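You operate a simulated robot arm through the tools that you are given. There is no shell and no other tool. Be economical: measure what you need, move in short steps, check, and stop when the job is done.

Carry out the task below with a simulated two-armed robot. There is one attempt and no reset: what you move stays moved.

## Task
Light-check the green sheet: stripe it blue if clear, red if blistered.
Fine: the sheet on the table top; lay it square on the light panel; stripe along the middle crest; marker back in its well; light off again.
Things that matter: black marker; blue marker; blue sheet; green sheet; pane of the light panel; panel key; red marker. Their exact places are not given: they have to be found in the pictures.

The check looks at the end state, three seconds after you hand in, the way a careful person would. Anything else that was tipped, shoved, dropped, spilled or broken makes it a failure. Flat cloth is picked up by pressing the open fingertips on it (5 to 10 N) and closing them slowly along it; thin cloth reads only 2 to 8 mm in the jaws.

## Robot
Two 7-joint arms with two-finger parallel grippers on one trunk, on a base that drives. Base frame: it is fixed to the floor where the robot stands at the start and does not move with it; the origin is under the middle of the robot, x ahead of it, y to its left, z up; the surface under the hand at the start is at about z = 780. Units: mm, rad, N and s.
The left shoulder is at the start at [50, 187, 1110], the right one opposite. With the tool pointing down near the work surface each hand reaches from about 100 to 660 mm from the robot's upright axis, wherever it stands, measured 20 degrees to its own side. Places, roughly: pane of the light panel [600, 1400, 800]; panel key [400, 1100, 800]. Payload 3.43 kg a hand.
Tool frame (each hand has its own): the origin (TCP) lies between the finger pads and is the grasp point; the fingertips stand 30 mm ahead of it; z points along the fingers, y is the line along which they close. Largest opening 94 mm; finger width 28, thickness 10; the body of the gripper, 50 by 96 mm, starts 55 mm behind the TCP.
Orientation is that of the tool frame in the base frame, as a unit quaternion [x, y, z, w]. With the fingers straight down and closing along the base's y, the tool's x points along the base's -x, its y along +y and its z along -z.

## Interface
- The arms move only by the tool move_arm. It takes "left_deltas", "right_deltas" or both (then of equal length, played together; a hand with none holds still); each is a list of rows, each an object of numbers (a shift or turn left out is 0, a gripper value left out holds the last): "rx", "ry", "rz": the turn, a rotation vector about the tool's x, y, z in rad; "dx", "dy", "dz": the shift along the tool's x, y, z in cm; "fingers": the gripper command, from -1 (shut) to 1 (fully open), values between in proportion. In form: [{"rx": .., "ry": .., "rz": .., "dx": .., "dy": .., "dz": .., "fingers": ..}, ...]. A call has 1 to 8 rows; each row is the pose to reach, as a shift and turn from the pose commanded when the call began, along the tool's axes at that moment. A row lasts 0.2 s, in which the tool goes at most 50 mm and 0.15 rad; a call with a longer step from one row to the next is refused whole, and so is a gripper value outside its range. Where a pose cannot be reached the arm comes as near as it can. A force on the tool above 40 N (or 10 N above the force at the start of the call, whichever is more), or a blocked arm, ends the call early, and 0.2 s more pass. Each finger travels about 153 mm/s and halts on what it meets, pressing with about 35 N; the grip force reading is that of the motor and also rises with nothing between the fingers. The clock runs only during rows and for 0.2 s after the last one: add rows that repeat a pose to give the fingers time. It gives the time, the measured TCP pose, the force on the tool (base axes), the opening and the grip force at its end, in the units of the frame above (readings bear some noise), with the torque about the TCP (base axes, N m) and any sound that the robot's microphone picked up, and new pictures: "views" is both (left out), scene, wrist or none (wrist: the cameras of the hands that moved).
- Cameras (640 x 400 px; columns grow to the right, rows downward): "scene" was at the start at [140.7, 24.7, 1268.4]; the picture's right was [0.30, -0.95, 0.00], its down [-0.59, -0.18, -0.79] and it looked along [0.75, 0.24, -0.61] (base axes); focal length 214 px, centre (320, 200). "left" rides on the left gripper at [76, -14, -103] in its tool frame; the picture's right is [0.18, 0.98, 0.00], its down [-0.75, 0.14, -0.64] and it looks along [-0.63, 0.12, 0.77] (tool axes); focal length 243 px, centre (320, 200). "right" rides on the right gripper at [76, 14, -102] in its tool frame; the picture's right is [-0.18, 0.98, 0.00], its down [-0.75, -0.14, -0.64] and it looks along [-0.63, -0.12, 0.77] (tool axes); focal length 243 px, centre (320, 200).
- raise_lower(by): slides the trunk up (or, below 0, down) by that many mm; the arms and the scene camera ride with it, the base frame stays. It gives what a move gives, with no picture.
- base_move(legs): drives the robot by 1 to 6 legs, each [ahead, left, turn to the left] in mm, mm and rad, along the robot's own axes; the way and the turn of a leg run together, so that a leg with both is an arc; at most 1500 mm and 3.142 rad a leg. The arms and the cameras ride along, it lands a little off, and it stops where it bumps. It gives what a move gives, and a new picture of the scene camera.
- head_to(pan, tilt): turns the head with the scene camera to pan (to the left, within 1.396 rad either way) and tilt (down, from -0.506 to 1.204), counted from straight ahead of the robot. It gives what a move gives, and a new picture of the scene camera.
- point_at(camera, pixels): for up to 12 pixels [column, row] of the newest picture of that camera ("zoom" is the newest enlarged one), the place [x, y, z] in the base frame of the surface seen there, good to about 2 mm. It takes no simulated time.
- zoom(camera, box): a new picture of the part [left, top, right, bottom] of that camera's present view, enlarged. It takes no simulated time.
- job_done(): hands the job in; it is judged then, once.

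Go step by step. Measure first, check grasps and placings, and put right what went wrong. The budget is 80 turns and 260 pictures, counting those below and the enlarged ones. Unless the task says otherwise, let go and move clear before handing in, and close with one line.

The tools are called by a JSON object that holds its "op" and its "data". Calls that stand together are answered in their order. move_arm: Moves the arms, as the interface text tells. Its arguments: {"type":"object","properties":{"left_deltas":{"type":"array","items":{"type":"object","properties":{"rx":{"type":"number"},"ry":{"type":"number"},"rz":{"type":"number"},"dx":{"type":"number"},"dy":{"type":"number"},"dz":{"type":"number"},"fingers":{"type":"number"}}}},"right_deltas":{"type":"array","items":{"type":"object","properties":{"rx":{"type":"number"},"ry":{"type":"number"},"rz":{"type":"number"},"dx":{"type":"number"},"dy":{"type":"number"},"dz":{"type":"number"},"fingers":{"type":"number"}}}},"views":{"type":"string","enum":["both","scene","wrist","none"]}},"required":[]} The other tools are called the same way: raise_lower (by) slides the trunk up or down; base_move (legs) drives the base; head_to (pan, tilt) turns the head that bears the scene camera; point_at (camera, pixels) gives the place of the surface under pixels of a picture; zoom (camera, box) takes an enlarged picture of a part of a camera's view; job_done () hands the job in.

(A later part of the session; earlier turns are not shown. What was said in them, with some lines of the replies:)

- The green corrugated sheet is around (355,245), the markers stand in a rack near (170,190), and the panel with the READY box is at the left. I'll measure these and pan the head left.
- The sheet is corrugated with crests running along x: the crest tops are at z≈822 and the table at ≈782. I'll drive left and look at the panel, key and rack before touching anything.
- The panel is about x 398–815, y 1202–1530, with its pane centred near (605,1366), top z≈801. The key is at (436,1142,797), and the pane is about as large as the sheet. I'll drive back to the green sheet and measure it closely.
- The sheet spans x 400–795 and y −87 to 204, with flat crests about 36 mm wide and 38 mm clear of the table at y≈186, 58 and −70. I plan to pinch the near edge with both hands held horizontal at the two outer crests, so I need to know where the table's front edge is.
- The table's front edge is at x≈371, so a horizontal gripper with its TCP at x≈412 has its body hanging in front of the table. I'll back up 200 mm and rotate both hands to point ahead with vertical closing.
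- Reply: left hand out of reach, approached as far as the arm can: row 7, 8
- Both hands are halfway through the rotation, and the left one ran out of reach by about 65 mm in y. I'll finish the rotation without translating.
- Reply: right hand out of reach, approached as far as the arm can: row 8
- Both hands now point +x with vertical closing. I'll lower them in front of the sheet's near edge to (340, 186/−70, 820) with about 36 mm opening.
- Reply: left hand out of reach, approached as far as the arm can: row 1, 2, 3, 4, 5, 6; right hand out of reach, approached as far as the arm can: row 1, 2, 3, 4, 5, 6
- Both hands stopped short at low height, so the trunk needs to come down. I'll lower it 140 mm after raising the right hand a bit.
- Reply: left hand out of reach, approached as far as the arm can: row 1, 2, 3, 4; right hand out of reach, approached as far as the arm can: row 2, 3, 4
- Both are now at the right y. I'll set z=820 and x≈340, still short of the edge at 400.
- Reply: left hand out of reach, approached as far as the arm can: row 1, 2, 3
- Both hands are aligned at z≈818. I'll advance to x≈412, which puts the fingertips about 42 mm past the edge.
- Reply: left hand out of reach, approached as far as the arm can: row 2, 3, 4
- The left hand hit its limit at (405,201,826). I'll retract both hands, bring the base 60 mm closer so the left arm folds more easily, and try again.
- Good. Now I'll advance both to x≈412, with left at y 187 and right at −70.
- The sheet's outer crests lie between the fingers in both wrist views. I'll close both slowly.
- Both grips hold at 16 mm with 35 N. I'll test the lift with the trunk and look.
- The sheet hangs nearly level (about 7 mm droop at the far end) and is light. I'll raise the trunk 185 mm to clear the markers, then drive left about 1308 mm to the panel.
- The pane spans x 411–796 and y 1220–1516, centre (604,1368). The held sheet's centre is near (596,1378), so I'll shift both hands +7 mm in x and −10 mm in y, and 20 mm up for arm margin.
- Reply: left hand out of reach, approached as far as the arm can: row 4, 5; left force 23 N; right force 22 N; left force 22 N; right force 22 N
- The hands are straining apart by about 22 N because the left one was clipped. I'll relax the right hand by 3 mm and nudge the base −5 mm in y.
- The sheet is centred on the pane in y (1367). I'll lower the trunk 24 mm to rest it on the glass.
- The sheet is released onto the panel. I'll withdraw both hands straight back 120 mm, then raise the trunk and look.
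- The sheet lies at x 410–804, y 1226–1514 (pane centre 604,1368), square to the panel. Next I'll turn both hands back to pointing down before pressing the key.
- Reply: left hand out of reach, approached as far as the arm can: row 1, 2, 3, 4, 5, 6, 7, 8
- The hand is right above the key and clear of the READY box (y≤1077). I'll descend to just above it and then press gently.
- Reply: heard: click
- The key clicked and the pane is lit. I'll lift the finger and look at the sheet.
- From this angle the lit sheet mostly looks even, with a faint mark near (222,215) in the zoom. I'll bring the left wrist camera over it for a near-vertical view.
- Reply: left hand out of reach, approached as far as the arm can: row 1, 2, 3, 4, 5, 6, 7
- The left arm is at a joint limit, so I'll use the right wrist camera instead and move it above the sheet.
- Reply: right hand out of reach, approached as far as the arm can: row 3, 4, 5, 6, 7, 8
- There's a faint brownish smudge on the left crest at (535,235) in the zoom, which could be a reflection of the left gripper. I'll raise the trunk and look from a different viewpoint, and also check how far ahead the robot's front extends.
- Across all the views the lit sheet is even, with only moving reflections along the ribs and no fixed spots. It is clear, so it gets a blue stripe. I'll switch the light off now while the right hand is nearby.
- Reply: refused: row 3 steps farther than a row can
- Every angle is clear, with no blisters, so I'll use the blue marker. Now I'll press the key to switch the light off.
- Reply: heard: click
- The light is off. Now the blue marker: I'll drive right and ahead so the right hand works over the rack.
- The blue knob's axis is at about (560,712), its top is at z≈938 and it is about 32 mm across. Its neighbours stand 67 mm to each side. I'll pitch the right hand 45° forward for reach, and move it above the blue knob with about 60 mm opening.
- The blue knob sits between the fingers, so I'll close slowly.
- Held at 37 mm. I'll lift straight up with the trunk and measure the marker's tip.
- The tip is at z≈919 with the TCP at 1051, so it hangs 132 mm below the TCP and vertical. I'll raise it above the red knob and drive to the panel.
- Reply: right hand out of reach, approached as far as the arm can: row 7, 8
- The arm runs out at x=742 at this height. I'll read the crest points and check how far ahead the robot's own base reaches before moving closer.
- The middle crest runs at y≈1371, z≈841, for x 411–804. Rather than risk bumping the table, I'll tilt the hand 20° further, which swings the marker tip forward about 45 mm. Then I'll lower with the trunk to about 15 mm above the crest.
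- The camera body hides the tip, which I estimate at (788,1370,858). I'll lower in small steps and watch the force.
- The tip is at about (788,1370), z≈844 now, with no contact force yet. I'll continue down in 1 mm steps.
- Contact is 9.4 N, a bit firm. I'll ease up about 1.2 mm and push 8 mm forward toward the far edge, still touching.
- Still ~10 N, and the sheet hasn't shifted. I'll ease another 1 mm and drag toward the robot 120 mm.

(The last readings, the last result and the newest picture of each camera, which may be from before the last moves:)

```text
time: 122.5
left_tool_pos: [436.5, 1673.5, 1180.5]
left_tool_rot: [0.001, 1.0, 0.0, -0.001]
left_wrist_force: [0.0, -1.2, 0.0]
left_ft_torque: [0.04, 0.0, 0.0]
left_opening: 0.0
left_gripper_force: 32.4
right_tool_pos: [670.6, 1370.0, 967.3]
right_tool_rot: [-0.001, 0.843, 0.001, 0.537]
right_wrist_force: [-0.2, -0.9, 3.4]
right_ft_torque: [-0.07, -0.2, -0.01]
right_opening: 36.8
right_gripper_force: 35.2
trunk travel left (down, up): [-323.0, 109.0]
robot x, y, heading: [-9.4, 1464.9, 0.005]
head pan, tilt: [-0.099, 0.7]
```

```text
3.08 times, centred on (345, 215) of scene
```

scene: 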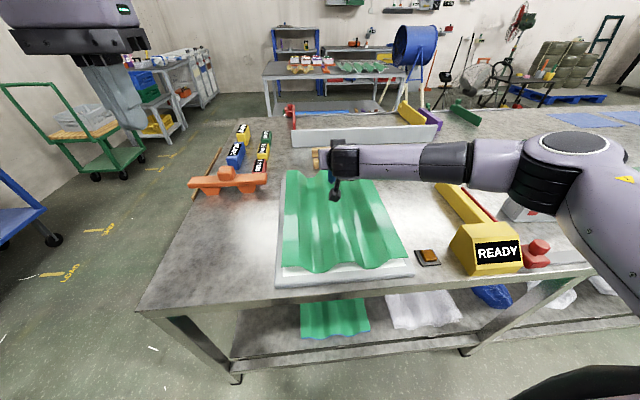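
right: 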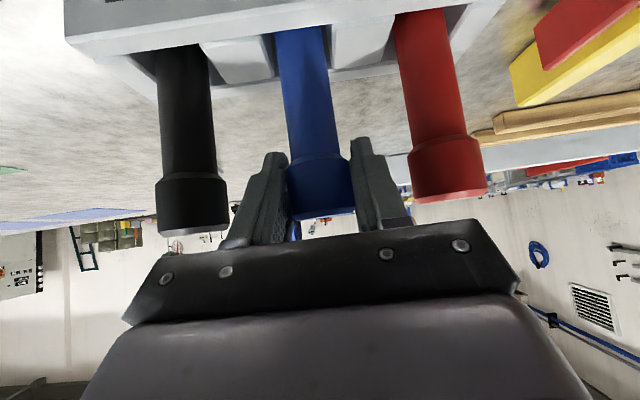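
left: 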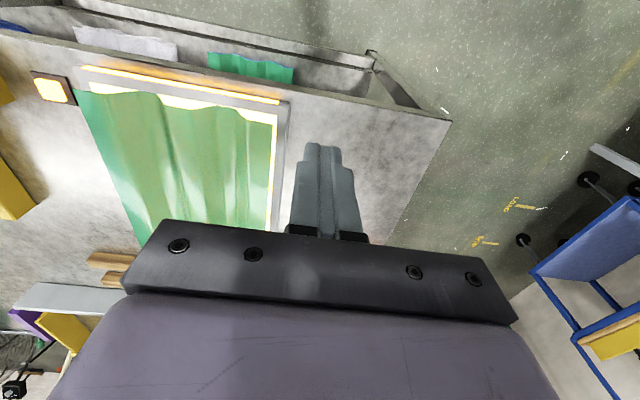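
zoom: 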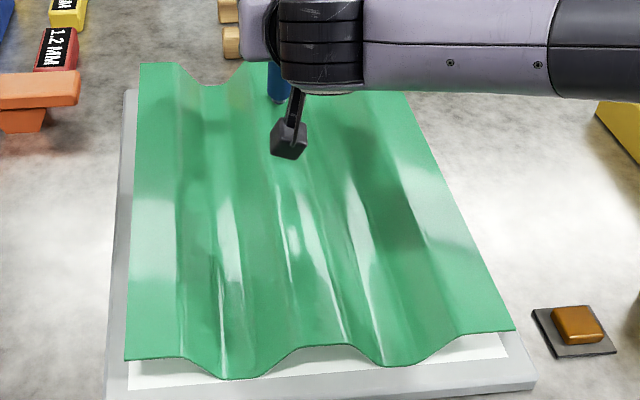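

Force is 3.4 N, a good drag. I'll check that the sheet hasn't slid and continue 160 mm.

{"op": "point_at", "data": {"camera": "zoom", "pixels": [[128, 355], [510, 328], [320, 345], [142, 66]]}}

{"op": "move_arm", "data": {"right_deltas": [{"dx": 0.846, "dz": -1.812}, {"dx": 1.692, "dz": -3.624}, {"dx": 2.538, "dz": -5.436}, {"dx": 3.384, "dz": -7.248}, {"dx": 4.23, "dz": -9.06}, {"dx": 5.076, "dz": -10.872}, {"dx": 5.922, "dz": -12.684}, {"dx": 6.768, "dz": -14.496}], "views": "none"}}

{"op": "zoom", "data": {"camera": "scene", "box": [270, 150, 420, 280]}}

```text
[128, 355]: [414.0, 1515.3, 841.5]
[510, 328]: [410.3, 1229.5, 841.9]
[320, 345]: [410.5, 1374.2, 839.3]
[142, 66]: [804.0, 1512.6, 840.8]
```

```text
time: 124.3
left_tool_pos: [436.6, 1674.8, 1179.6]
left_tool_rot: [0.001, 1.0, 0.0, -0.001]
left_wrist_force: [-0.2, 0.4, -0.4]
left_ft_torque: [0.01, 0.01, -0.03]
left_opening: 0.0
left_gripper_force: 32.9
right_tool_pos: [512.1, 1369.2, 966.8]
right_tool_rot: [-0.001, 0.844, 0.001, 0.537]
right_wrist_force: [-1.3, 0.0, 3.5]
right_ft_torque: [-0.02, -0.06, 0.02]
right_opening: 37.3
right_gripper_force: 34.9
trunk travel left (down, up): [-323.0, 109.0]
robot x, y, heading: [-8.1, 1469.4, 0.0]
head pan, tilt: [-0.099, 0.7]
```

```text
3.08 times, centred on (345, 215) of scene
```

zoom: 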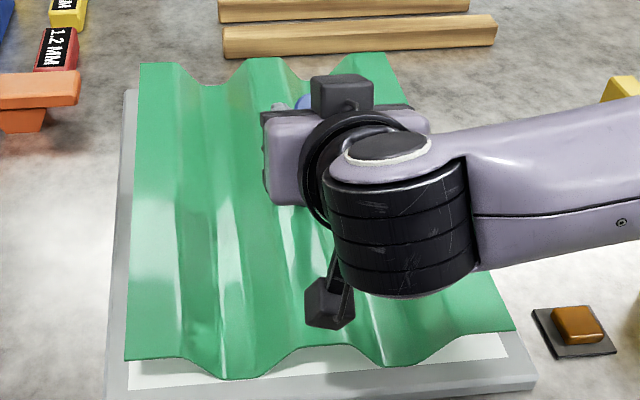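

I can't see any blue on the far part of the crest. I'll zoom in there before going on.

{"op": "zoom", "data": {"camera": "scene", "box": [310, 160, 360, 195]}}

{"op": "zoom", "data": {"camera": "right", "box": [200, 0, 440, 200]}}

{"op": "zoom", "data": {"camera": "left", "box": [0, 0, 640, 400]}}

```text
11.43 times, centred on (335, 178) of scene
```

zoom: 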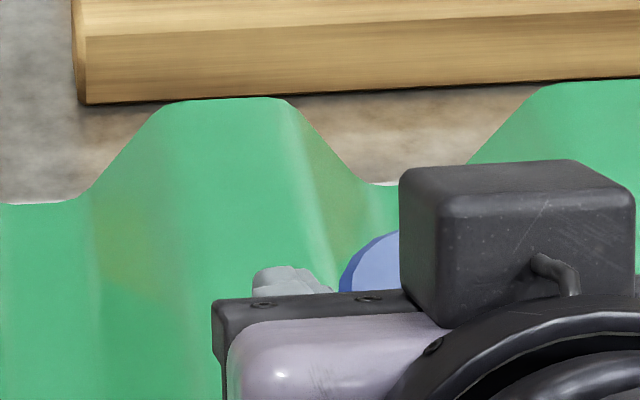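

```text
2.00 times, centred on (320, 100) of right
```

zoom: 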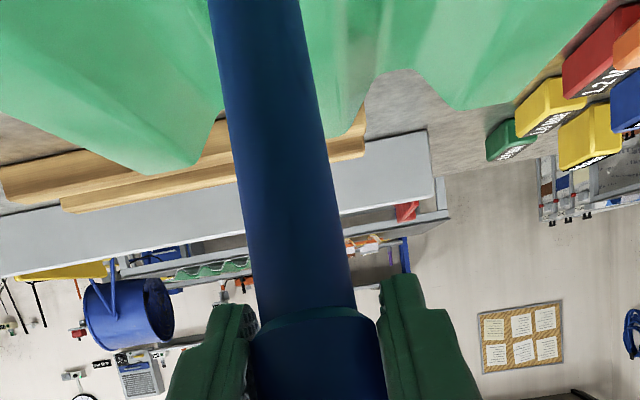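

```text
1.00 times, centred on (320, 200) of left (not enlarged: the box is as wide or as high as the picture)
```

zoom: 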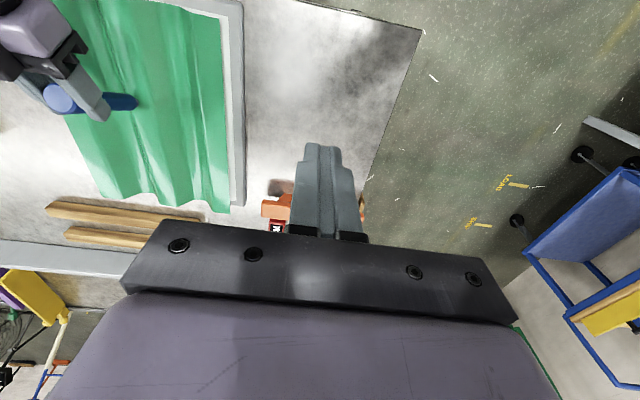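

No mark, so the 20° tilt may keep the nib off the surface. I'll lift, bring the marker back to vertical, and inspect the nib.

{"op": "move_arm", "data": {"right_deltas": [{"dx": -1.4, "dz": -0.6}, {"dx": -2.7, "dz": -1.27}, {"dx": -2.7, "dz": -1.27, "ry": 0.12}, {"dx": -2.7, "dz": -1.27, "ry": 0.24}, {"dx": -2.7, "dz": -1.27, "ry": 0.349}, {"dx": -2.7, "dz": -1.27, "ry": 0.349}], "views": "scene"}}

{"op": "zoom", "data": {"camera": "scene", "box": [290, 150, 400, 250]}}

{"op": "zoom", "data": {"camera": "left", "box": [20, 40, 180, 140]}}

```text
time: 125.7
left_tool_pos: [436.7, 1674.6, 1179.9]
left_tool_rot: [0.001, 1.0, -0.001, -0.001]
left_wrist_force: [-0.5, 0.7, 0.1]
left_ft_torque: [0.0, 0.02, 0.0]
left_opening: 0.0
left_gripper_force: 32.7
right_tool_pos: [510.4, 1370.4, 996.5]
right_tool_rot: [-0.002, 0.924, 0.001, 0.383]
right_wrist_force: [0.3, 0.2, -0.5]
right_ft_torque: [-0.02, 0.05, -0.01]
right_opening: 37.0
right_gripper_force: 35.3
trunk travel left (down, up): [-323.0, 109.0]
robot x, y, heading: [-9.1, 1472.1, 0.007]
head pan, tilt: [-0.099, 0.7]
```

scene: 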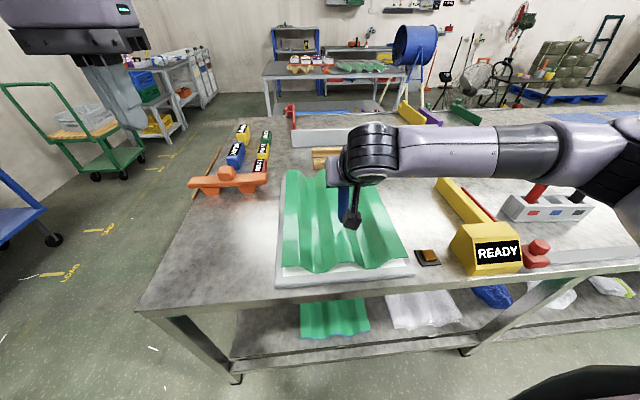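

```text
4.00 times, centred on (345, 200) of scene
```

zoom: 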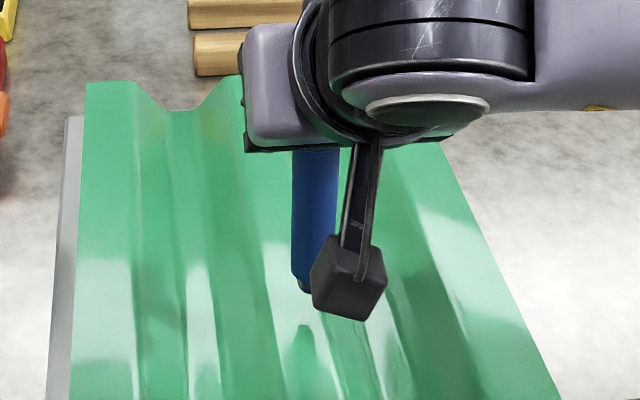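

```text
4.00 times, centred on (100, 90) of left
```

zoom: 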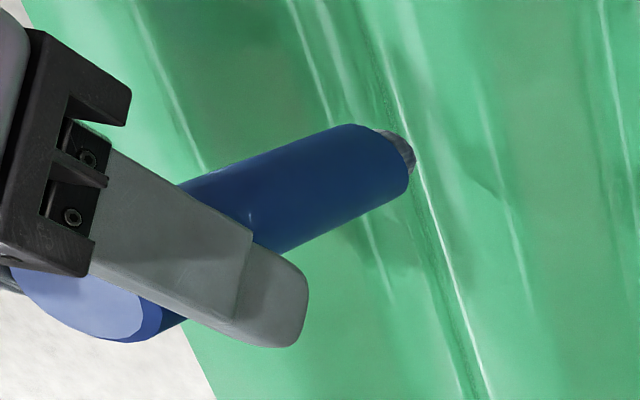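

The nib looks plain and rounded. With the marker vertical I'll touch the crest here, gently, and make a slow short test stroke.

{"op": "move_arm", "data": {"right_deltas": [{"dx": 0.7, "dz": 0.7}, {"dx": 1.4, "dz": 1.4}, {"dx": 1.5, "dz": 1.5}, {"dx": 1.56, "dz": 1.56}, {"dx": 1.62, "dz": 1.62}, {"dx": 1.62, "dz": 1.62}], "views": "none"}}

```text
time: 127.1
left_tool_pos: [436.8, 1674.3, 1181.2]
left_tool_rot: [0.001, 1.0, 0.0, -0.002]
left_wrist_force: [-0.3, -0.9, 0.4]
left_ft_torque: [-0.02, 0.01, 0.0]
left_opening: 0.1
left_gripper_force: 33.5
right_tool_pos: [511.1, 1370.4, 973.1]
right_tool_rot: [-0.002, 0.923, 0.002, 0.384]
right_wrist_force: [-1.8, -0.2, 6.6]
right_ft_torque: [-0.02, 0.16, -0.02]
right_opening: 37.1
right_gripper_force: 34.9
trunk travel left (down, up): [-323.0, 109.0]
robot x, y, heading: [-10.0, 1467.0, 0.003]
head pan, tilt: [-0.099, 0.7]
```

{"op": "move_arm", "data": {"right_deltas": [{"dx": 0.65, "dz": -0.75}, {"dx": 1.35, "dz": -1.45}, {"dx": 2.05, "dz": -2.15}, {"dx": 2.75, "dz": -2.85}, {"dx": 3.45, "dz": -3.55}, {"dx": 4.15, "dz": -4.25}], "views": "none"}}

{"op": "zoom", "data": {"camera": "left", "box": [20, 0, 260, 150]}}

{"op": "zoom", "data": {"camera": "scene", "box": [290, 160, 400, 270]}}

```text
time: 128.5
left_tool_pos: [438.2, 1673.8, 1179.6]
left_tool_rot: [0.001, 1.0, -0.001, -0.001]
left_wrist_force: [-0.1, 0.1, 0.3]
left_ft_torque: [-0.03, -0.01, -0.02]
left_opening: 0.2
left_gripper_force: 33.1
right_tool_pos: [450.5, 1369.7, 974.0]
right_tool_rot: [-0.001, 0.924, 0.0, 0.383]
right_wrist_force: [-0.5, -0.1, 0.9]
right_ft_torque: [0.04, -0.02, 0.02]
right_opening: 37.2
right_gripper_force: 35.4
trunk travel left (down, up): [-323.0, 109.0]
robot x, y, heading: [-13.2, 1466.9, 0.003]
head pan, tilt: [-0.099, 0.7]
```

```text
2.67 times, centred on (140, 75) of left
```

zoom: 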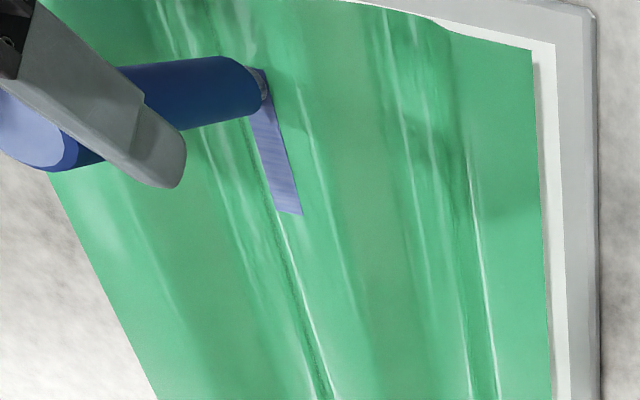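

```text
3.64 times, centred on (345, 215) of scene
```

zoom: 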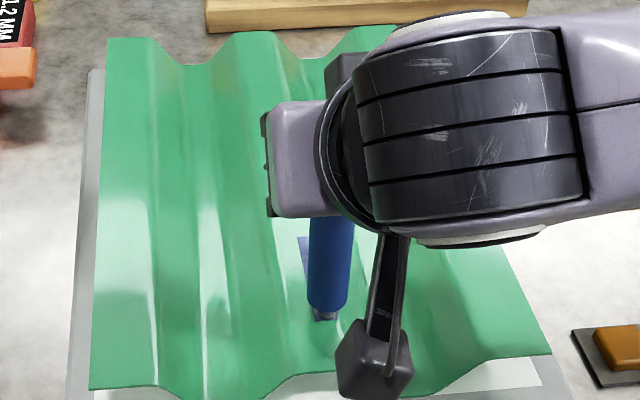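

The vertical marker draws a blue stripe. I'll finish the near end to x≈414, lift, and nudge the base 25 mm ahead for the far end.

{"op": "move_arm", "data": {"right_deltas": [{"dx": 0.68, "dz": -0.59}, {"dx": 1.315, "dz": -1.23}, {"dx": 1.95, "dz": -1.87}, {"dx": 2.59, "dz": -2.5}, {"dx": 2.59, "dz": -2.5}, {"dx": 1.53, "dz": -3.56}, {"dx": 0.47, "dz": -4.62}, {"dx": 0.47, "dz": -4.62}], "views": "none"}}

{"op": "base_move", "data": {"legs": [[25, 0, 0]]}}

{"op": "zoom", "data": {"camera": "scene", "box": [270, 160, 420, 290]}}

{"op": "zoom", "data": {"camera": "left", "box": [20, 0, 260, 150]}}

```text
time: 130.3
left_tool_pos: [436.8, 1674.5, 1178.6]
left_tool_rot: [0.001, 1.0, 0.0, -0.001]
left_wrist_force: [0.3, 0.2, 0.7]
left_ft_torque: [-0.01, -0.03, 0.02]
left_opening: 0.3
left_gripper_force: 33.5
right_tool_pos: [415.8, 1370.8, 1003.2]
right_tool_rot: [-0.002, 0.924, 0.001, 0.383]
right_wrist_force: [-0.2, -0.6, 0.6]
right_ft_torque: [-0.02, -0.02, 0.03]
right_opening: 37.1
right_gripper_force: 34.5
trunk travel left (down, up): [-323.0, 109.0]
robot x, y, heading: [-8.7, 1465.2, 0.002]
head pan, tilt: [-0.099, 0.7]
```

```text
time: 131.1
left_tool_pos: [462.3, 1674.2, 1179.1]
left_tool_rot: [0.0, 1.0, 0.0, -0.001]
left_wrist_force: [1.2, 0.1, -0.4]
left_ft_torque: [-0.01, 0.0, -0.05]
left_opening: 0.0
left_gripper_force: 33.0
right_tool_pos: [441.4, 1371.1, 1003.0]
right_tool_rot: [-0.002, 0.924, 0.0, 0.383]
right_wrist_force: [-0.7, 1.3, -0.5]
right_ft_torque: [0.02, 0.02, 0.03]
right_opening: 36.9
right_gripper_force: 35.0
trunk travel left (down, up): [-323.0, 109.0]
robot x, y, heading: [17.0, 1466.0, 0.005]
head pan, tilt: [-0.099, 0.7]
```

scene: 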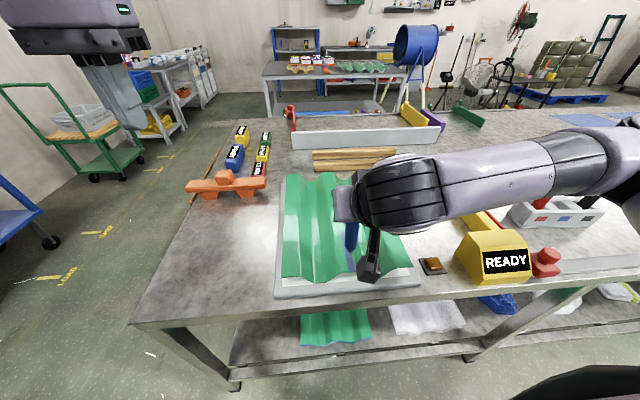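

```text
3.08 times, centred on (345, 225) of scene
```

zoom: 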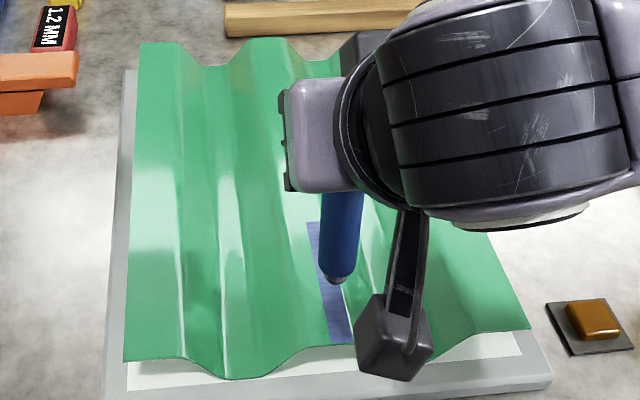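

```text
2.67 times, centred on (140, 75) of left
```

zoom: 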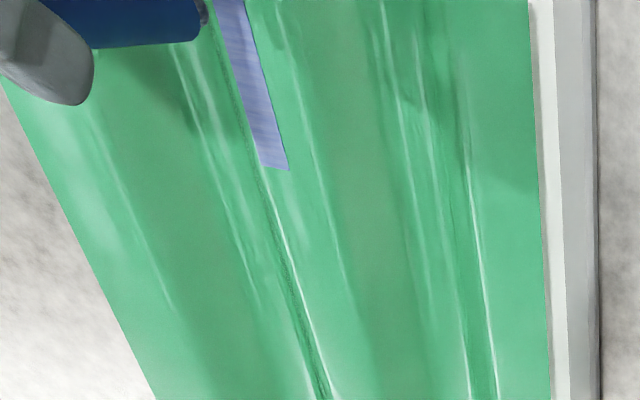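

The stripe reaches the near edge. Now I'll touch down at x≈496 and prepare to draw forward.

{"op": "move_arm", "data": {"right_deltas": [{"dx": -2, "dz": 2}, {"dx": -3.85, "dz": 3.85}, {"dx": -2.6, "dz": 5.1}, {"dx": -2.0, "dz": 5.7}, {"dx": -1.77, "dz": 5.93}, {"dx": -1.73, "dz": 5.97}, {"dx": -1.73, "dz": 5.97}], "views": "none"}}

```text
time: 132.7
left_tool_pos: [461.9, 1673.9, 1178.4]
left_tool_rot: [0.0, 1.0, 0.0, -0.001]
left_wrist_force: [-0.5, -0.8, 0.0]
left_ft_torque: [-0.01, 0.05, 0.02]
left_opening: 0.1
left_gripper_force: 33.3
right_tool_pos: [495.7, 1371.7, 973.4]
right_tool_rot: [-0.001, 0.924, 0.0, 0.383]
right_wrist_force: [-0.4, -0.7, -0.3]
right_ft_torque: [0.02, 0.0, 0.02]
right_opening: 37.1
right_gripper_force: 34.9
trunk travel left (down, up): [-323.0, 109.0]
robot x, y, heading: [16.1, 1463.8, 0.002]
head pan, tilt: [-0.099, 0.7]
```

Not quite touching yet. I'll lower 1.2 mm and draw 96 mm forward.

{"op": "move_arm", "data": {"right_deltas": [{"dx": 0.085, "dz": 0.085}, {"dx": -0.975, "dz": 1.145}, {"dx": -2.035, "dz": 2.205}, {"dx": -3.095, "dz": 3.265}, {"dx": -4.155, "dz": 4.325}, {"dx": -5.215, "dz": 5.385}, {"dx": -6.275, "dz": 6.445}, {"dx": -6.7, "dz": 6.87}], "views": "none"}}

{"op": "zoom", "data": {"camera": "left", "box": [20, 0, 260, 150]}}

```text
time: 134.5
left_tool_pos: [460.7, 1674.2, 1180.1]
left_tool_rot: [0.0, 1.0, 0.0, 0.001]
left_wrist_force: [-0.7, -0.3, -0.5]
left_ft_torque: [0.02, 0.02, -0.01]
left_opening: 0.0
left_gripper_force: 32.9
right_tool_pos: [591.6, 1371.5, 973.9]
right_tool_rot: [-0.002, 0.923, 0.0, 0.384]
right_wrist_force: [-2.1, 0.5, 7.4]
right_ft_torque: [0.03, 0.31, 0.0]
right_opening: 37.2
right_gripper_force: 35.7
trunk travel left (down, up): [-323.0, 109.0]
robot x, y, heading: [18.9, 1469.5, -0.002]
head pan, tilt: [-0.099, 0.7]
```

```text
2.67 times, centred on (140, 75) of left
```

zoom: 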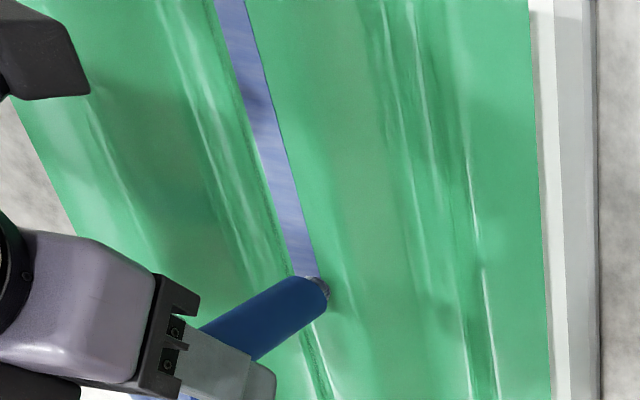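

The stripe is continuous at 7 N. I'll ease 0.5 mm and continue another 160 mm.

{"op": "move_arm", "data": {"right_deltas": [{"dx": -1.45, "dz": 1.38}, {"dx": -2.86, "dz": 2.79}, {"dx": -4.28, "dz": 4.21}, {"dx": -5.69, "dz": 5.62}, {"dx": -7.11, "dz": 7.04}, {"dx": -8.52, "dz": 8.45}, {"dx": -9.93, "dz": 9.86}, {"dx": -11.35, "dz": 11.28}], "views": "none"}}

{"op": "zoom", "data": {"camera": "left", "box": [0, 0, 320, 240]}}

```text
time: 136.3
left_tool_pos: [461.9, 1674.5, 1179.7]
left_tool_rot: [0.0, 1.0, 0.0, -0.001]
left_wrist_force: [0.6, -0.2, -1.0]
left_ft_torque: [0.04, 0.01, -0.02]
left_opening: 0.3
left_gripper_force: 32.5
right_tool_pos: [750.9, 1371.9, 972.7]
right_tool_rot: [-0.002, 0.924, 0.0, 0.381]
right_wrist_force: [0.2, -0.6, 0.8]
right_ft_torque: [0.07, 0.05, 0.0]
right_opening: 37.0
right_gripper_force: 35.3
trunk travel left (down, up): [-323.0, 109.0]
robot x, y, heading: [14.4, 1470.8, 0.003]
head pan, tilt: [-0.099, 0.7]
```

```text
1.67 times, centred on (160, 120) of left
```

zoom: 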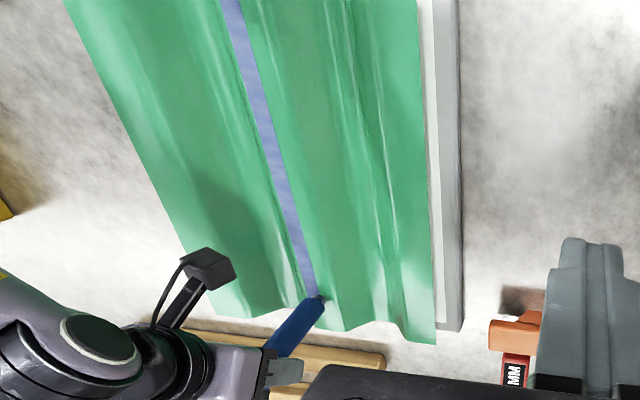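

The stripe reaches x≈751. For the last bit I'll push further with a slight forward lean, up to 8°.

{"op": "move_arm", "data": {"right_deltas": [{"dx": -0.53, "dz": 0.6}, {"dx": -1.096, "dz": 1.167}, {"dx": -1.33, "dz": 1.5, "ry": -0.05}, {"dx": -1.59, "dz": 1.8, "ry": -0.1}, {"dx": -1.82, "dz": 2.135, "ry": -0.14}, {"dx": -1.82, "dz": 2.135, "ry": -0.14}], "views": "none"}}

{"op": "zoom", "data": {"camera": "left", "box": [60, 110, 240, 240]}}

```text
time: 137.7
left_tool_pos: [461.6, 1674.2, 1180.6]
left_tool_rot: [0.0, 1.0, 0.0, -0.001]
left_wrist_force: [0.4, -0.2, -0.8]
left_ft_torque: [0.01, 0.0, -0.06]
left_opening: 0.1
left_gripper_force: 33.1
right_tool_pos: [778.9, 1370.0, 972.9]
right_tool_rot: [-0.001, 0.894, 0.0, 0.448]
right_wrist_force: [-1.5, 0.2, 6.8]
right_ft_torque: [-0.08, -0.02, 0.01]
right_opening: 37.1
right_gripper_force: 35.0
trunk travel left (down, up): [-323.0, 109.0]
robot x, y, heading: [18.6, 1471.9, 0.004]
head pan, tilt: [-0.099, 0.7]
```

```text
3.08 times, centred on (150, 175) of left
```

zoom: 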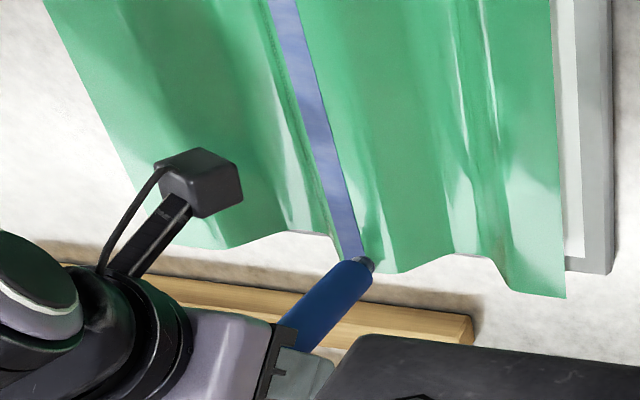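

The stripe reaches the far edge. I'll lift with the trunk, then straighten the marker and retract the arm.

{"op": "raise_lower", "data": {"by": 108}}

{"op": "move_arm", "data": {"right_deltas": [{"ry": 0.07}, {"ry": 0.141, "dx": 0.5, "dz": -2}, {"ry": 0.141, "dx": 1.0, "dz": -6}, {"ry": 0.141, "dx": 2.0, "dz": -10.5}, {"ry": 0.141, "dx": 4.0, "dz": -14.5}, {"ry": 0.141, "dx": 6.5, "dz": -17.5}, {"ry": 0.141, "dx": 8.5, "dz": -20.5}, {"ry": 0.141, "dx": 8.5, "dz": -20.5}], "views": "scene"}}

{"op": "zoom", "data": {"camera": "scene", "box": [270, 150, 430, 290]}}

```text
time: 139.1
left_tool_pos: [461.1, 1674.0, 1287.2]
left_tool_rot: [0.0, 1.0, 0.001, -0.001]
left_wrist_force: [0.4, 1.1, 0.0]
left_ft_torque: [-0.03, -0.01, -0.03]
left_opening: 0.2
left_gripper_force: 33.2
right_tool_pos: [779.1, 1372.9, 1077.9]
right_tool_rot: [-0.002, 0.895, 0.001, 0.446]
right_wrist_force: [-0.3, 0.1, 0.0]
right_ft_torque: [0.03, -0.03, -0.01]
right_opening: 36.9
right_gripper_force: 35.1
trunk travel left (down, up): [-431.0, 1.0]
robot x, y, heading: [16.8, 1469.6, -0.0]
head pan, tilt: [-0.099, 0.7]
```

```text
time: 140.9
left_tool_pos: [462.0, 1675.1, 1288.0]
left_tool_rot: [0.0, 1.0, 0.0, -0.001]
left_wrist_force: [-0.4, 0.8, 0.0]
left_ft_torque: [0.01, 0.01, -0.02]
left_opening: 0.0
left_gripper_force: 33.7
right_tool_pos: [564.6, 1369.4, 1135.9]
right_tool_rot: [0.0, 0.924, 0.0, 0.382]
right_wrist_force: [0.3, 0.1, -0.9]
right_ft_torque: [-0.01, 0.0, 0.01]
right_opening: 37.1
right_gripper_force: 35.4
right hand out of reach, approached as far as the arm can: row 1
trunk travel left (down, up): [-431.0, 1.0]
robot x, y, heading: [15.6, 1470.3, 0.003]
head pan, tilt: [-0.099, 0.7]
```

scene: 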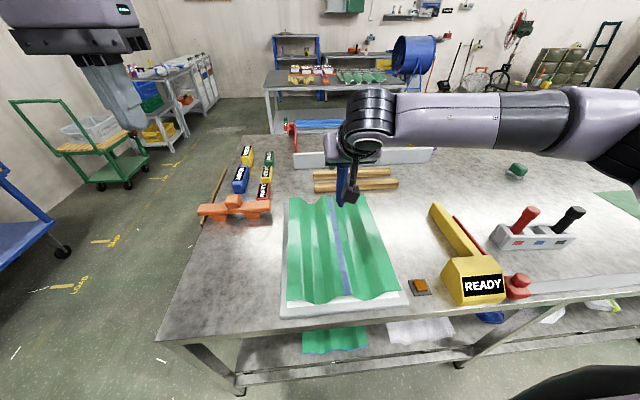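

```text
2.86 times, centred on (350, 220) of scene
```

zoom: 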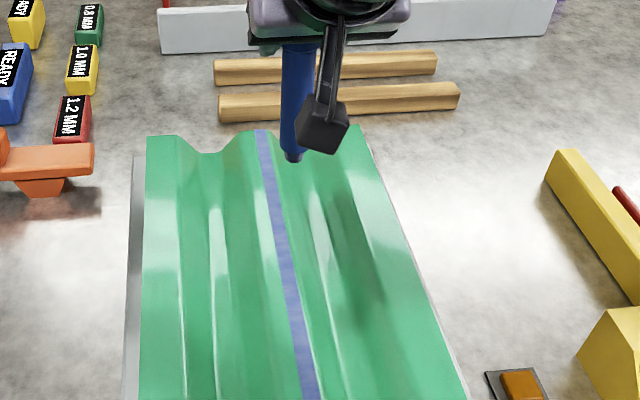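

The stripe runs the full length of the middle crest. Now I'll return the marker by driving right 655 mm to its well.

{"op": "base_move", "data": {"legs": [[-10, -655, 0]]}}

{"op": "head_to", "data": {"pan": -0.25, "tilt": 0.75}}

{"op": "zoom", "data": {"camera": "scene", "box": [270, 120, 430, 260]}}

```text
time: 147.1
left_tool_pos: [453.9, 1023.5, 1287.1]
left_tool_rot: [-0.004, 1.0, -0.001, -0.001]
left_wrist_force: [-1.0, 0.0, -1.0]
left_ft_torque: [0.0, 0.04, 0.03]
left_opening: 0.0
left_gripper_force: 33.4
right_tool_pos: [559.9, 721.1, 1134.8]
right_tool_rot: [-0.007, 0.924, 0.003, 0.384]
right_wrist_force: [-0.3, -0.5, -1.0]
right_ft_torque: [-0.02, 0.0, 0.0]
right_opening: 37.0
right_gripper_force: 34.8
trunk travel left (down, up): [-431.0, 1.0]
robot x, y, heading: [10.4, 818.8, 0.011]
head pan, tilt: [-0.099, 0.7]
```

scene: 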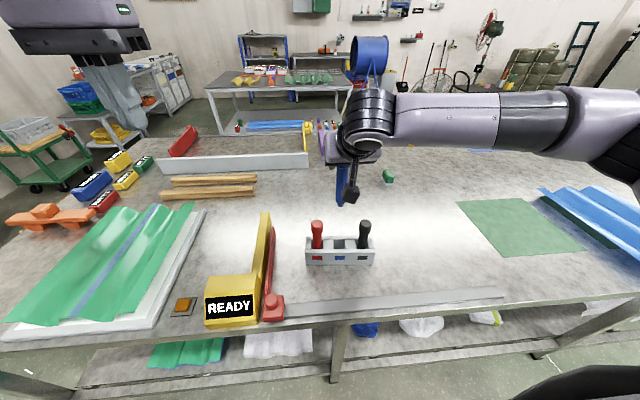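

```text
time: 147.8
left_tool_pos: [454.6, 1024.0, 1286.4]
left_tool_rot: [-0.003, 1.0, 0.0, 0.0]
left_wrist_force: [0.4, 0.0, -0.8]
left_ft_torque: [0.03, 0.0, 0.0]
left_opening: 0.1
left_gripper_force: 32.9
right_tool_pos: [558.5, 721.1, 1135.8]
right_tool_rot: [-0.005, 0.924, 0.002, 0.382]
right_wrist_force: [0.1, 0.1, -0.2]
right_ft_torque: [0.02, -0.01, 0.01]
right_opening: 37.2
right_gripper_force: 35.1
trunk travel left (down, up): [-431.0, 1.0]
robot x, y, heading: [8.6, 814.6, 0.01]
head pan, tilt: [-0.25, 0.75]
```

scene: 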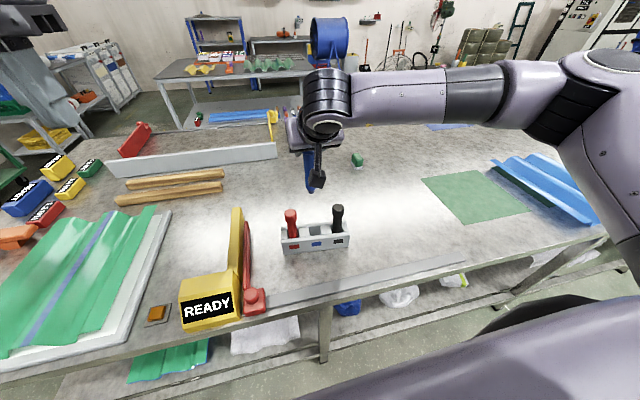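

```text
2.86 times, centred on (350, 190) of scene
```

zoom: 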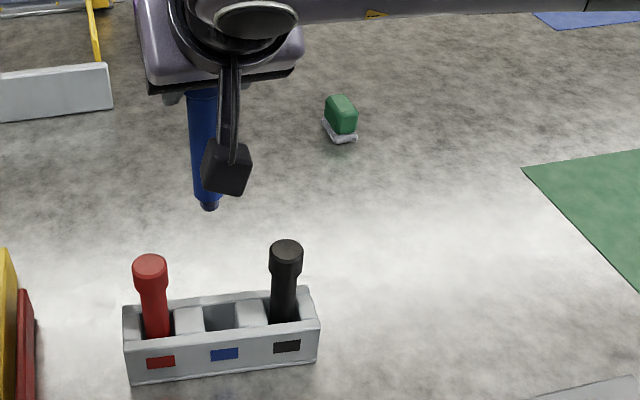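

{"op": "point_at", "data": {"camera": "zoom", "pixels": [[209, 206], [208, 195], [204, 165], [204, 120], [222, 318], [205, 325], [240, 322], [222, 335]]}}

{"op": "move_arm", "data": {"right_deltas": [{"dy": -0.4}, {"dy": -0.79, "dx": -0.05, "dz": 0.05}, {"dy": -0.79, "dx": 1.4, "dz": 1.5}, {"dy": -0.79, "dx": 3.0, "dz": 3.1}, {"dy": -0.79, "dx": 3.0, "dz": 3.1}], "views": "none"}}

{"op": "zoom", "data": {"camera": "scene", "box": [270, 160, 370, 260]}}

```text
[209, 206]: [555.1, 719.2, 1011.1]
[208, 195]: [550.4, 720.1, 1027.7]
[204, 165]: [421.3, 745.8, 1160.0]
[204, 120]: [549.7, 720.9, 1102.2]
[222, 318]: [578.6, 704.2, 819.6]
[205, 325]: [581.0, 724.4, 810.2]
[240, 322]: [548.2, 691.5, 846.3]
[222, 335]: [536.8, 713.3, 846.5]
```

```text
time: 149.0
left_tool_pos: [454.1, 1025.2, 1289.0]
left_tool_rot: [-0.003, 1.0, 0.0, -0.001]
left_wrist_force: [-0.2, 0.4, 0.0]
left_ft_torque: [0.02, -0.03, -0.02]
left_opening: 0.0
left_gripper_force: 32.9
right_tool_pos: [559.4, 713.1, 1092.0]
right_tool_rot: [-0.005, 0.924, 0.002, 0.382]
right_wrist_force: [1.0, 0.4, -0.8]
right_ft_torque: [0.01, -0.01, 0.0]
right_opening: 36.9
right_gripper_force: 34.6
trunk travel left (down, up): [-431.0, 1.0]
robot x, y, heading: [10.4, 813.3, 0.011]
head pan, tilt: [-0.25, 0.75]
```

```text
4.00 times, centred on (320, 210) of scene
5 turns are left
```

zoom: 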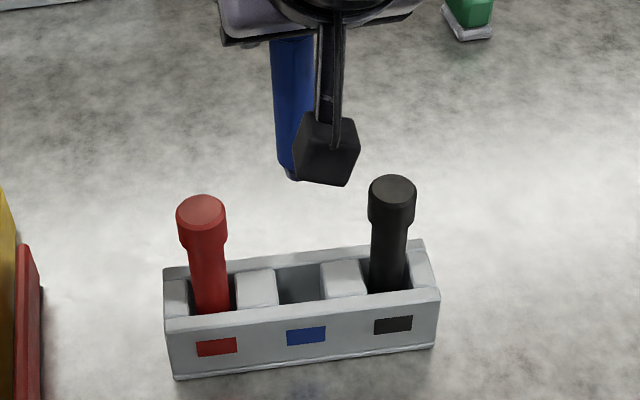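

The hand is exactly over the position it lifted the marker from (559.4, 713.1), and the marker is vertical. I'll lower it straight into the well with the trunk.

{"op": "raise_lower", "data": {"by": -168}}

{"op": "zoom", "data": {"camera": "scene", "box": [230, 60, 390, 200]}}

```text
time: 150.9
left_tool_pos: [453.3, 1025.0, 1119.8]
left_tool_rot: [-0.003, 1.0, -0.001, -0.002]
left_wrist_force: [-0.4, 0.5, -0.3]
left_ft_torque: [0.0, -0.01, 0.05]
left_opening: 0.0
left_gripper_force: 33.2
right_tool_pos: [560.7, 713.2, 923.9]
right_tool_rot: [-0.007, 0.924, 0.003, 0.383]
right_wrist_force: [-0.1, 0.9, 0.1]
right_ft_torque: [0.01, -0.01, 0.0]
right_opening: 37.3
right_gripper_force: 34.9
trunk travel left (down, up): [-263.0, 169.0]
robot x, y, heading: [13.5, 820.2, 0.011]
head pan, tilt: [-0.25, 0.75]
```

```text
2.86 times, centred on (310, 130) of scene
4 turns are left
```

zoom: 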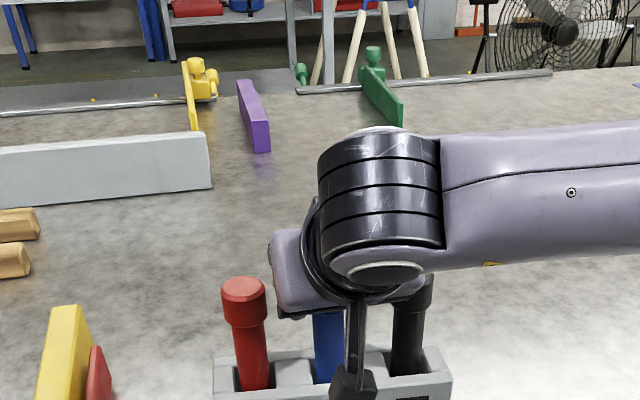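

The blue marker is in its well at its original height with no side force. I'll open slowly to 60 mm, lift clear, and check.

{"op": "move_arm", "data": {"right_deltas": [{"dx": 0.07, "dz": 0.07, "fingers": -0.1}, {"dx": 0.07, "dz": 0.07, "fingers": 0.05}, {"dx": 0.07, "dz": 0.07, "fingers": 0.2}, {"dx": 0.07, "dz": 0.07, "fingers": 0.28}, {"dx": 0.07, "dz": 0.07, "fingers": 0.28}], "views": "none"}}

{"op": "raise_lower", "data": {"by": 160}}

{"op": "head_to", "data": {"pan": 0.2, "tilt": 0.75}}

{"op": "zoom", "data": {"camera": "scene", "box": [320, 150, 520, 280]}}

```text
time: 152.1
left_tool_pos: [454.9, 1024.1, 1118.3]
left_tool_rot: [-0.004, 1.0, 0.0, -0.001]
left_wrist_force: [-1.2, -0.1, 0.2]
left_ft_torque: [0.01, 0.0, 0.03]
left_opening: 0.0
left_gripper_force: 32.8
right_tool_pos: [560.4, 713.2, 923.3]
right_tool_rot: [-0.006, 0.924, 0.003, 0.383]
right_wrist_force: [0.2, 0.5, -0.4]
right_ft_torque: [0.01, -0.02, 0.02]
right_opening: 60.2
right_gripper_force: 0.1
trunk travel left (down, up): [-263.0, 169.0]
robot x, y, heading: [12.6, 807.2, 0.013]
head pan, tilt: [-0.25, 0.75]
```

```text
time: 153.9
left_tool_pos: [454.2, 1025.3, 1280.6]
left_tool_rot: [-0.003, 1.0, 0.0, 0.0]
left_wrist_force: [0.1, 0.6, 0.2]
left_ft_torque: [0.0, -0.03, -0.02]
left_opening: 0.0
left_gripper_force: 32.9
right_tool_pos: [559.5, 713.3, 1081.9]
right_tool_rot: [-0.006, 0.924, 0.002, 0.383]
right_wrist_force: [-0.2, 0.7, -0.2]
right_ft_torque: [0.02, -0.03, -0.02]
right_opening: 60.1
right_gripper_force: 0.2
trunk travel left (down, up): [-423.0, 9.0]
robot x, y, heading: [6.5, 813.6, 0.013]
head pan, tilt: [-0.25, 0.75]
```

```text
time: 154.8
left_tool_pos: [454.4, 1025.0, 1279.2]
left_tool_rot: [-0.003, 1.0, 0.001, -0.001]
left_wrist_force: [0.9, 0.4, 0.7]
left_ft_torque: [0.01, -0.03, 0.02]
left_opening: 0.0
left_gripper_force: 32.6
right_tool_pos: [560.1, 714.3, 1082.5]
right_tool_rot: [-0.006, 0.924, 0.003, 0.383]
right_wrist_force: [-0.6, -0.9, -0.6]
right_ft_torque: [0.0, -0.02, 0.01]
right_opening: 60.3
right_gripper_force: 0.2
trunk travel left (down, up): [-423.0, 9.0]
robot x, y, heading: [10.7, 813.3, 0.014]
head pan, tilt: [0.201, 0.75]
```

scene: 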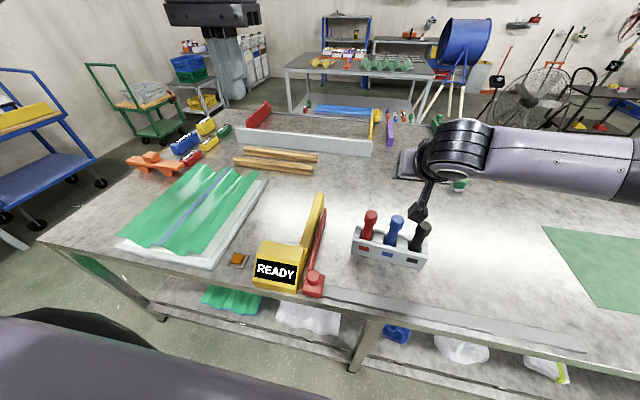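

```text
3.08 times, centred on (420, 215) of scene
3 turns are left
```

zoom: 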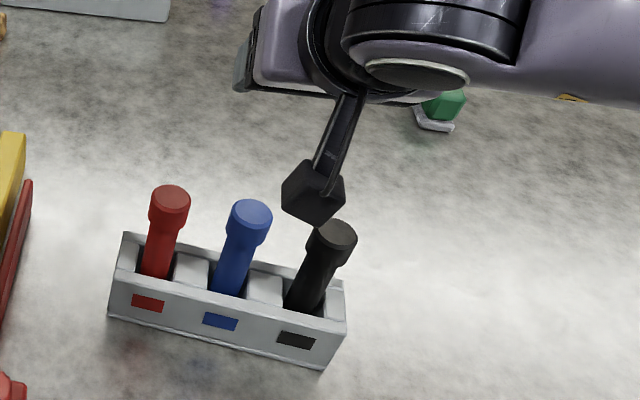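

The blue marker is back in its well with the others undisturbed. The light is off, the sheet lies square on the panel with its blue stripe, and both hands are clear, so I'm handing in.

{"op": "job_done", "data": {}}

```text
The job is handed in.
```

I light-checked the green sheet, found no blisters, and striped it blue along the middle crest; it lies square on the panel, with the blue marker back in its well and the light off.
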